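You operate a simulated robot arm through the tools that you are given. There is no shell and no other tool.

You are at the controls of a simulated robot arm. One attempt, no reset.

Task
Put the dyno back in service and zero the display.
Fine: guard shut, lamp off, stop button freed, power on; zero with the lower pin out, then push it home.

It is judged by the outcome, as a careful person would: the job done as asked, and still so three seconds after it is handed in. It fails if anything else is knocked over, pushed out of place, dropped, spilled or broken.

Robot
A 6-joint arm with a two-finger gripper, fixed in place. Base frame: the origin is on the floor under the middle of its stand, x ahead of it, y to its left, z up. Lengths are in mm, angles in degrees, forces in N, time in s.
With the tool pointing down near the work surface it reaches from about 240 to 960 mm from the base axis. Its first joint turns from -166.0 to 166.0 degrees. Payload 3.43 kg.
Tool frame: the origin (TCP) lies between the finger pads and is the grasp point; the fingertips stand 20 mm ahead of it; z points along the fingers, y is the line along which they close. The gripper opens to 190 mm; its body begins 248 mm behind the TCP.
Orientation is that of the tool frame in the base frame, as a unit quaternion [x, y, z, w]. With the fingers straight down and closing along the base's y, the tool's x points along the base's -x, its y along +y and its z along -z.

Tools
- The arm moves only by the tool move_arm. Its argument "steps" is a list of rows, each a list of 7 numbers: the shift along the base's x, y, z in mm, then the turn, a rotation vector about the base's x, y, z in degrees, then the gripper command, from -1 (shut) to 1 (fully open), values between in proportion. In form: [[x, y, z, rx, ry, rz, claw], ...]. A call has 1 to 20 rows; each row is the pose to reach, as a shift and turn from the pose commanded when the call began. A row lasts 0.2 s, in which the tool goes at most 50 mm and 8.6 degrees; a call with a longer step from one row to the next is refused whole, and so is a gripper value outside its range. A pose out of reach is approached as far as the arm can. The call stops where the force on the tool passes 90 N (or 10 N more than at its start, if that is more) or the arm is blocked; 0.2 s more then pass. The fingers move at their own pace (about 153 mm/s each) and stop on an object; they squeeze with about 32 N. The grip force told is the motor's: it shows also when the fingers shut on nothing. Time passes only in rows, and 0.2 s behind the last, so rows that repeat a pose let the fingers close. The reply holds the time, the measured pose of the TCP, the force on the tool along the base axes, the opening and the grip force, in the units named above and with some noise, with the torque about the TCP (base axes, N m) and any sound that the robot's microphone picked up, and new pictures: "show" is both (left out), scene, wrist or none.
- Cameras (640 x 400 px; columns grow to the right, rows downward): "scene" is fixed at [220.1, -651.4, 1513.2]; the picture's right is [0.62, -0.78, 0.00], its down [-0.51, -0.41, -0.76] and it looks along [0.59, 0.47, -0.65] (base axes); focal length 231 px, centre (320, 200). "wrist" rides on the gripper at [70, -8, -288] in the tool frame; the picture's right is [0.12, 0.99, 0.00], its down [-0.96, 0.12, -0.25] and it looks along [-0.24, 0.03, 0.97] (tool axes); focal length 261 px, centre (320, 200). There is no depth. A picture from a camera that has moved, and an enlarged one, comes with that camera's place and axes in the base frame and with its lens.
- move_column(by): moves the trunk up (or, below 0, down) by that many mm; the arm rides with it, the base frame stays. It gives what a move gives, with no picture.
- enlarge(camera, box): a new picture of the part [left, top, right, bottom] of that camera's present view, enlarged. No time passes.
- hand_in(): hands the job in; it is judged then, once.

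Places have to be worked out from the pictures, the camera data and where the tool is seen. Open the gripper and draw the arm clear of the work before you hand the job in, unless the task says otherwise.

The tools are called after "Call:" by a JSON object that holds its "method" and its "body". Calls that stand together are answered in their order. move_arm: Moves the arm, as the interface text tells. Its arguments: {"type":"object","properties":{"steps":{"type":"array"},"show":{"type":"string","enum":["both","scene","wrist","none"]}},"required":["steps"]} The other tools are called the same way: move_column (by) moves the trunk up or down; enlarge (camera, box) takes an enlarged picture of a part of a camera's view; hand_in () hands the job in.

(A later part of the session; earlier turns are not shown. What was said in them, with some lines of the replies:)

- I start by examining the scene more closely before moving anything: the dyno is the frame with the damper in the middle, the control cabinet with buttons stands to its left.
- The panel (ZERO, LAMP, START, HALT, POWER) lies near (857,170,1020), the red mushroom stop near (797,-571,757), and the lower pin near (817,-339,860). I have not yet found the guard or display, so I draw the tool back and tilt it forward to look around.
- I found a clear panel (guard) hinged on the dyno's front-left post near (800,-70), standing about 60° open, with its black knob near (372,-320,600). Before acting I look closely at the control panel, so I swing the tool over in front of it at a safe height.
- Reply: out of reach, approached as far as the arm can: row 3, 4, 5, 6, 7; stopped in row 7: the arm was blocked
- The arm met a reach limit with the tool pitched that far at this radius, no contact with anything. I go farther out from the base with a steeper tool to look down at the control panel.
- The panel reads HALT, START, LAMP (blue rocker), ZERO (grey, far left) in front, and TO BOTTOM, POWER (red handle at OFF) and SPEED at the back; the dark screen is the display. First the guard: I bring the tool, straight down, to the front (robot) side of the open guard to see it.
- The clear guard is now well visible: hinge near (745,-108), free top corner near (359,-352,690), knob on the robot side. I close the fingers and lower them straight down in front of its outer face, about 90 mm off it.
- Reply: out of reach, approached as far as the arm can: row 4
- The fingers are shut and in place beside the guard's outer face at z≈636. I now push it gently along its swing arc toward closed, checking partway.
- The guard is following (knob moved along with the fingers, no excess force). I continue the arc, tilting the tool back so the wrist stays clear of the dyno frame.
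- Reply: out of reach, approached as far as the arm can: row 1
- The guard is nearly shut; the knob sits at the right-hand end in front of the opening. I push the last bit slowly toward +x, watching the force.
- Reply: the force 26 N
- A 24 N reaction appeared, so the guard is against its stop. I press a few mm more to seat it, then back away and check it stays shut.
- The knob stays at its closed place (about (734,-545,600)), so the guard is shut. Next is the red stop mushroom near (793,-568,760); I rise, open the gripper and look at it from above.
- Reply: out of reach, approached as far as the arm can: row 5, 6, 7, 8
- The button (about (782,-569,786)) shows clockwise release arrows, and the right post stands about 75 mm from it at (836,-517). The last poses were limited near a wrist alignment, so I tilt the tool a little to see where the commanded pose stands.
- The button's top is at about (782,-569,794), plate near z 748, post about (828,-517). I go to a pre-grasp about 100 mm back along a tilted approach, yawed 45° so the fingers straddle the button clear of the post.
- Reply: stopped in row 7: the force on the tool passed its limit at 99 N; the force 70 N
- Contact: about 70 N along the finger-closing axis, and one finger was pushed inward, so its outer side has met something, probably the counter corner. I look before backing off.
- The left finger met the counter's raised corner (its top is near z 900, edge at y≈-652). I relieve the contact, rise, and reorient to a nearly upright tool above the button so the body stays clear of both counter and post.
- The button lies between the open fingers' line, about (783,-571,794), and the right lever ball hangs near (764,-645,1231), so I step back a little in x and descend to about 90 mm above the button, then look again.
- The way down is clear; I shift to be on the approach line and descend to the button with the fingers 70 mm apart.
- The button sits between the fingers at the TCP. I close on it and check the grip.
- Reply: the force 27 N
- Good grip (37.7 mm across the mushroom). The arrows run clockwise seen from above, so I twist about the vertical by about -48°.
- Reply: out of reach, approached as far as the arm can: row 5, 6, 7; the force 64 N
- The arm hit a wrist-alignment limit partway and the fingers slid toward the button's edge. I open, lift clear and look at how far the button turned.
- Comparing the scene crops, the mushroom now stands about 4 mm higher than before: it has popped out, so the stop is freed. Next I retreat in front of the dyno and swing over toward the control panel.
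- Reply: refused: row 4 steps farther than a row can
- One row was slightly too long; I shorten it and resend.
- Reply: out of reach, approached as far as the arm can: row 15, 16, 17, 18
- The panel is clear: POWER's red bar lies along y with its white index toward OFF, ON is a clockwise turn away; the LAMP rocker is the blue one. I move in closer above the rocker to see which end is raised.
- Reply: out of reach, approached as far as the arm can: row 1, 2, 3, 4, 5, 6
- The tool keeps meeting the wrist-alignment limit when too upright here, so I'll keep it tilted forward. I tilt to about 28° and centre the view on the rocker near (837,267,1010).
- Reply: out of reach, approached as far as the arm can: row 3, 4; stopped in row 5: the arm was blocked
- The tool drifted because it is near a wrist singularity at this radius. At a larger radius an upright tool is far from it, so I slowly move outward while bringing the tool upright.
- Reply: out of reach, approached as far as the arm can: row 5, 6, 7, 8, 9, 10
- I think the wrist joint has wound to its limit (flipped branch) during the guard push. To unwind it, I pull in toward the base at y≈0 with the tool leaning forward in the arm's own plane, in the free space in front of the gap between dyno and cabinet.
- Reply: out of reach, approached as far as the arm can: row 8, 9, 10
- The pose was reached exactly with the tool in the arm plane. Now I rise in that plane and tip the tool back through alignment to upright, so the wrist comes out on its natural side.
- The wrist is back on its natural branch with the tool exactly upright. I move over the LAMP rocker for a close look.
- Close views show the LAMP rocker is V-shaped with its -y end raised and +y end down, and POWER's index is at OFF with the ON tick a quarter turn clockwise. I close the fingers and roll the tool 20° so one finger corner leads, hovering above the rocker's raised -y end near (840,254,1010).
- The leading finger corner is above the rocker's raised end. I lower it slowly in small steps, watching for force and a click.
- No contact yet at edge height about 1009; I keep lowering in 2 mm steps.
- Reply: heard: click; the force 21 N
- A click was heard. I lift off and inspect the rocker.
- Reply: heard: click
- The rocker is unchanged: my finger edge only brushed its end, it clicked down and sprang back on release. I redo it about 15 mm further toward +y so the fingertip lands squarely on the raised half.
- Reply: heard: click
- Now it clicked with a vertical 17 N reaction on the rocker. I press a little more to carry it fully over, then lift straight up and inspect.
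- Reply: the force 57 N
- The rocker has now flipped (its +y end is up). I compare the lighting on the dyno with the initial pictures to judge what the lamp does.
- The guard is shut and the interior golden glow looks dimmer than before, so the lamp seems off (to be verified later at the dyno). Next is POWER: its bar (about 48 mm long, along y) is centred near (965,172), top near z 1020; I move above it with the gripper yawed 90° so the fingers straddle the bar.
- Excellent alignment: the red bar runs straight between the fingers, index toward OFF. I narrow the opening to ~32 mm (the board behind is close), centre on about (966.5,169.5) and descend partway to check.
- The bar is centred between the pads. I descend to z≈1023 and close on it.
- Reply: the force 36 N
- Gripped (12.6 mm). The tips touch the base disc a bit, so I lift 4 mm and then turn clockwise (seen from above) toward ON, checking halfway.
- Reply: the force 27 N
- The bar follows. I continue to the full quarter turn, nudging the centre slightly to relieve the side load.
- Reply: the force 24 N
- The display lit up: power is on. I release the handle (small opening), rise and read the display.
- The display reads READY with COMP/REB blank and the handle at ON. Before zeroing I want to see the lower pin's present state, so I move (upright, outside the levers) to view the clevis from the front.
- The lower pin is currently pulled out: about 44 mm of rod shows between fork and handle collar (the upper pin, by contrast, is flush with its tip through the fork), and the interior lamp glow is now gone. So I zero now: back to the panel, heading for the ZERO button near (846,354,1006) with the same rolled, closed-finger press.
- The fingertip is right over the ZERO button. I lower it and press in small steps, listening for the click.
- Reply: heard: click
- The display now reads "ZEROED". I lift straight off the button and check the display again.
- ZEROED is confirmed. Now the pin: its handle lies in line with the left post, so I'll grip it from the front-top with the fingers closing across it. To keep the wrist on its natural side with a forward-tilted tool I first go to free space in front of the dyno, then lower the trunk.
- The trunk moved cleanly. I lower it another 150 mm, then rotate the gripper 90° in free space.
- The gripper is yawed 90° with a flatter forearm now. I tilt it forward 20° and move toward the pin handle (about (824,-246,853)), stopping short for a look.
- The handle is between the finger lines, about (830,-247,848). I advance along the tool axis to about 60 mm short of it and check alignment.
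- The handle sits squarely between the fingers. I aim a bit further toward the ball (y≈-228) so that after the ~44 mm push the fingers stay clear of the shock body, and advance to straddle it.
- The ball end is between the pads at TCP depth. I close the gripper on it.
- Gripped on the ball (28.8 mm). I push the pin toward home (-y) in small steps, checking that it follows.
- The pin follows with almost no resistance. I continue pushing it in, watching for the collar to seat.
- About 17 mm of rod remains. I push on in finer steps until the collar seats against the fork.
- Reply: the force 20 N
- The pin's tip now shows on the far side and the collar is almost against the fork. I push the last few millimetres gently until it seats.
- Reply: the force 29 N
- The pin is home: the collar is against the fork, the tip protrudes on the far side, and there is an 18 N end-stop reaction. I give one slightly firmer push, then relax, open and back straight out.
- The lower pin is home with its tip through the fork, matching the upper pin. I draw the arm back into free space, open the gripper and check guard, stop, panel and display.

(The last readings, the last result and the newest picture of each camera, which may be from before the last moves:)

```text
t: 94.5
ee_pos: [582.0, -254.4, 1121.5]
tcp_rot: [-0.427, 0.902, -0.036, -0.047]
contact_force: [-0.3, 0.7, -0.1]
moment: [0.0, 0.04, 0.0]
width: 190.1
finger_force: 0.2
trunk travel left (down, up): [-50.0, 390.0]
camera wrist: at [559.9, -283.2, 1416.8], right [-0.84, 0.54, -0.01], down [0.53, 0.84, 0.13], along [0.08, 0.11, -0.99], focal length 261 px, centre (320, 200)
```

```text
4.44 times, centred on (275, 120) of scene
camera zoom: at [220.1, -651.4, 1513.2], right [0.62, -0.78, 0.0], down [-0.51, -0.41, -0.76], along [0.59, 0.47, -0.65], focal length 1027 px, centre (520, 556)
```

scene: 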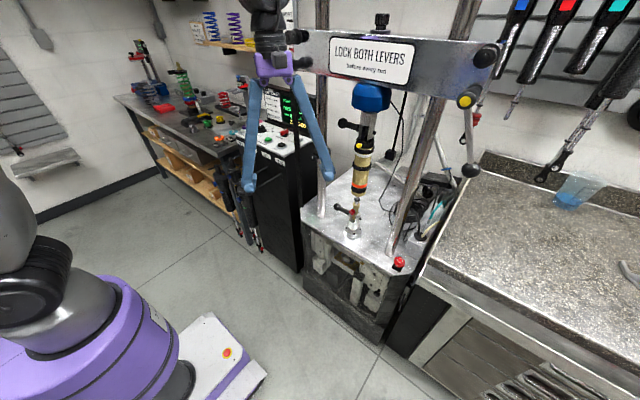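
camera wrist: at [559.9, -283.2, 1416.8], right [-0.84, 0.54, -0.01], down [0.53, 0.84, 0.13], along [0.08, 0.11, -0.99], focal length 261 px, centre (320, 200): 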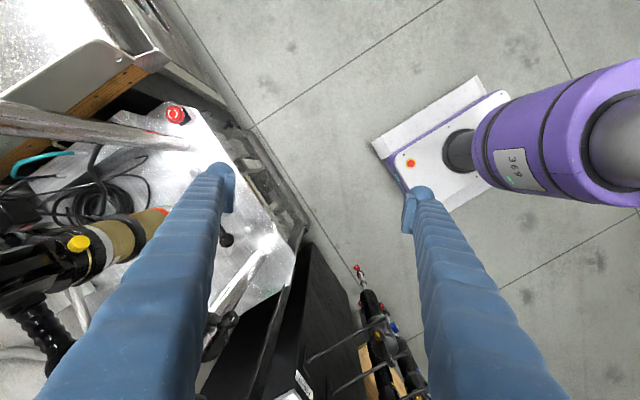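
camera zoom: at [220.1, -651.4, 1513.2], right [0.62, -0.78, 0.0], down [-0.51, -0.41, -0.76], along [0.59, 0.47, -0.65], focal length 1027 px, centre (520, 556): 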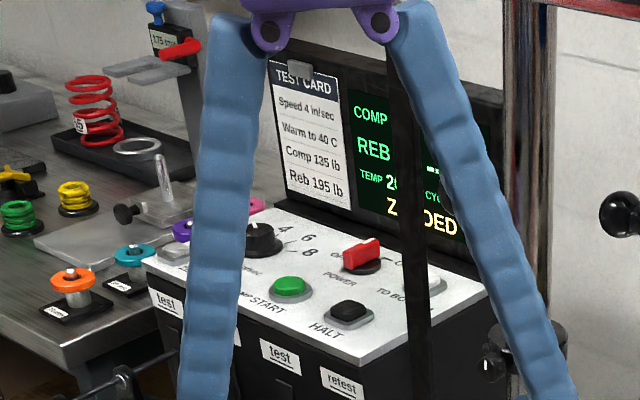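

Everything looks right: stop still popped up, guard shut, display ZEROED. To be sure about the lamp, I take one more look into the dyno's interior through the guard from a viewpoint like the earlier ones.

Call:
{"method": "move_arm", "body": {"steps": [[-3, -7, -15, 0.6, -0.8, -7.2, 1], [-6, -14, -30, 1.2, -1.6, -14.4, 1], [-9, -20, -45, 1.8, -2.4, -21.6, 1], [-12, -26, -60, 2.4, -3.2, -28.9, 1], [-15, -33, -75, 3, -4, -36, 1], [-18, -40, -90, 3.6, -4.8, -43.3, 1], [-22, -46, -110, 4.3, -5.6, -50.6, 1], [-22, -46, -120, 4.3, -5.6, -50.6, 1]]}}

Call:
{"method": "enlarge", "body": {"camera": "wrist", "box": [220, 150, 420, 290]}}

Call:
{"method": "enlarge", "body": {"camera": "scene", "box": [280, 0, 520, 200]}}

```text
t: 96.3
ee_pos: [559.6, -300.4, 1001.2]
tcp_rot: [-0.001, 1.0, 0.0, 0.0]
contact_force: [0.3, 0.0, -0.7]
moment: [0.04, -0.02, -0.04]
width: 189.9
finger_force: 0.0
trunk travel left (down, up): [-50.0, 390.0]
camera wrist: at [488.0, -308.7, 1290.0], right [-0.12, 0.99, 0.0], down [0.96, 0.12, 0.25], along [0.25, 0.03, -0.97], focal length 261 px, centre (320, 200)
```

scene: 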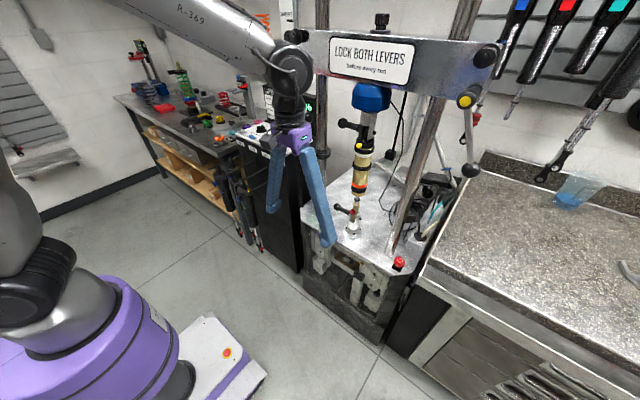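
wrist: 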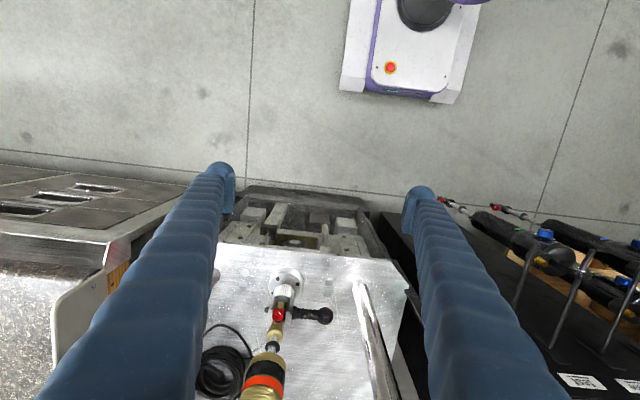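

```text
2.86 times, centred on (320, 220) of wrist
camera zoom: at [488.0, -308.7, 1290.0], right [-0.12, 0.99, 0.0], down [0.96, 0.12, 0.25], along [0.25, 0.03, -0.97], focal length 745 px, centre (320, 143)
```

zoom: 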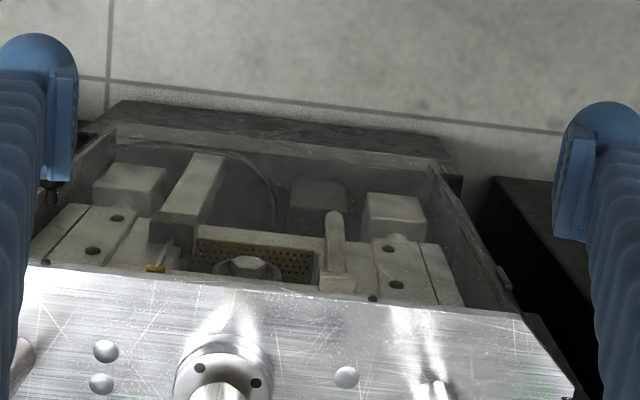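

```text
2.00 times, centred on (400, 100) of scene
camera zoom: at [220.1, -651.4, 1513.2], right [0.62, -0.78, 0.0], down [-0.51, -0.41, -0.76], along [0.59, 0.47, -0.65], focal length 462 px, centre (160, 400)
```

zoom: 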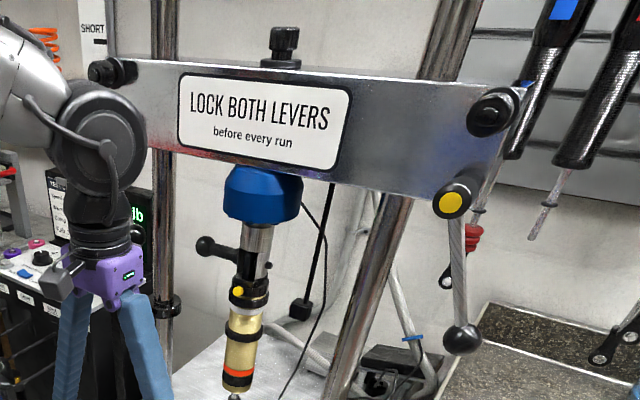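

The interior perforated plate, bright gold early on, is now dull, so the lamp is off; pin home, guard shut, display ZEROED, levers undisturbed. I draw the arm a bit further back, gripper open, before handing in.

Call:
{"method": "move_arm", "body": {"steps": [[-30, 10, 15, 0, 0, 0, 1], [-60, 20, 30, 0, 0, 0, 1], [-90, 30, 45, 0, 0, 0, 1], [-90, 30, 45, 0, 0, 0, 1], [-90, 30, 45, 0, 0, 0, 1]]}}

Call:
{"method": "enlarge", "body": {"camera": "scene", "box": [225, 75, 325, 165]}}

Call:
{"method": "enlarge", "body": {"camera": "scene", "box": [290, 170, 450, 340]}}

```text
t: 97.5
ee_pos: [470.2, -270.4, 1047.8]
tcp_rot: [0.0, 1.0, 0.0, 0.001]
contact_force: [0.5, -0.2, -0.4]
moment: [0.03, 0.03, 0.0]
width: 189.9
finger_force: 0.0
trunk travel left (down, up): [-50.0, 390.0]
camera wrist: at [399.9, -278.9, 1336.0], right [-0.12, 0.99, 0.0], down [0.96, 0.12, 0.25], along [0.25, 0.03, -0.97], focal length 261 px, centre (320, 200)
```

scene: 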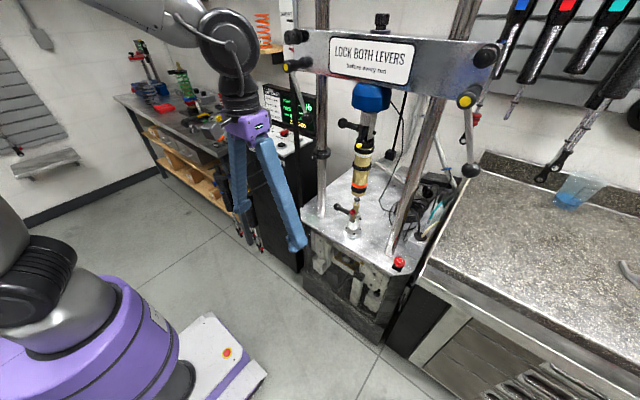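
wrist: 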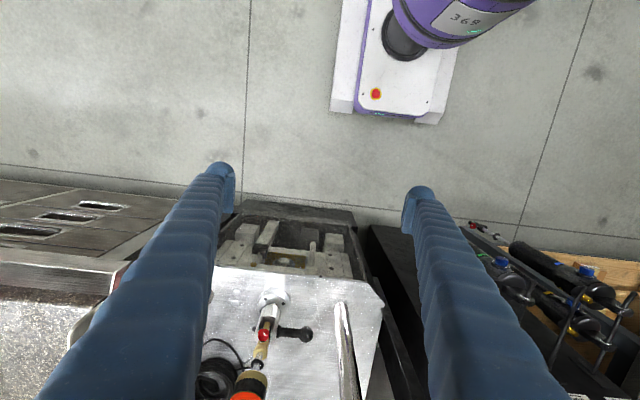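

```text
4.44 times, centred on (275, 120) of scene
camera zoom: at [220.1, -651.4, 1513.2], right [0.62, -0.78, 0.0], down [-0.51, -0.41, -0.76], along [0.59, 0.47, -0.65], focal length 1027 px, centre (520, 556)
```

zoom: 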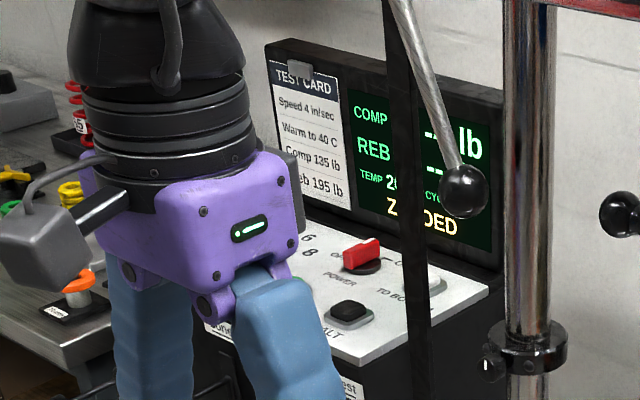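

```text
2.35 times, centred on (370, 255) of scene
camera zoom: at [220.1, -651.4, 1513.2], right [0.62, -0.78, 0.0], down [-0.51, -0.41, -0.76], along [0.59, 0.47, -0.65], focal length 544 px, centre (202, 71)
```

zoom: 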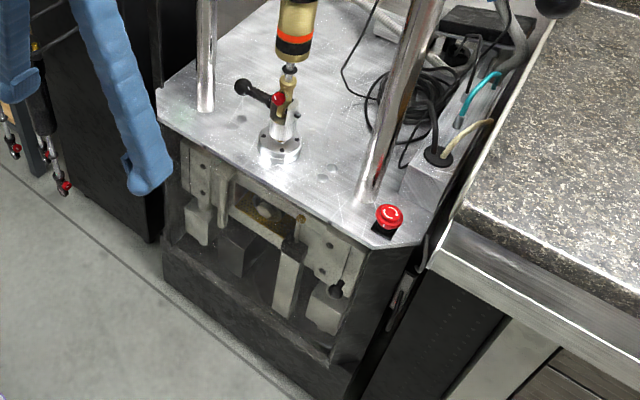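

The guard is shut and the stop is freed. Power is on, the lamp rocker is switched over and the display reads ZEROED. The lower pin is home, and the arm is clear with the gripper open. I hand in the job.

Call:
{"method": "hand_in", "body": {}}

```text
The job is handed in.
```

The dyno is back in service, and I handed the job in with the display reading ZEROED.

- **Guard:** shut against its stop. The display showed READY once the power was on.
- **Lamp:** I flipped the LAMP rocker. The inside of the dyno now looks dull where it was bright before, so I take the lamp to be off. I had no direct indicator for it.
- **Stop button:** twisted clockwise; it popped up and stayed up.
- **Power:** the handle is turned to ON.
- **Zero and lower pin:** the lower pin was already pulled out when I got to it. I pressed ZERO, then pushed the pin home until its collar met the fork and its tip came through the far side.

**Contact with the counter:** while reaching for the stop button, one finger met the counter's raised corner at up to 99 N and the arm stopped. I backed off and saw nothing displaced.

The gripper is open and the arm is drawn back in front of the dyno. The trunk is still 300 mm lower than at the start.
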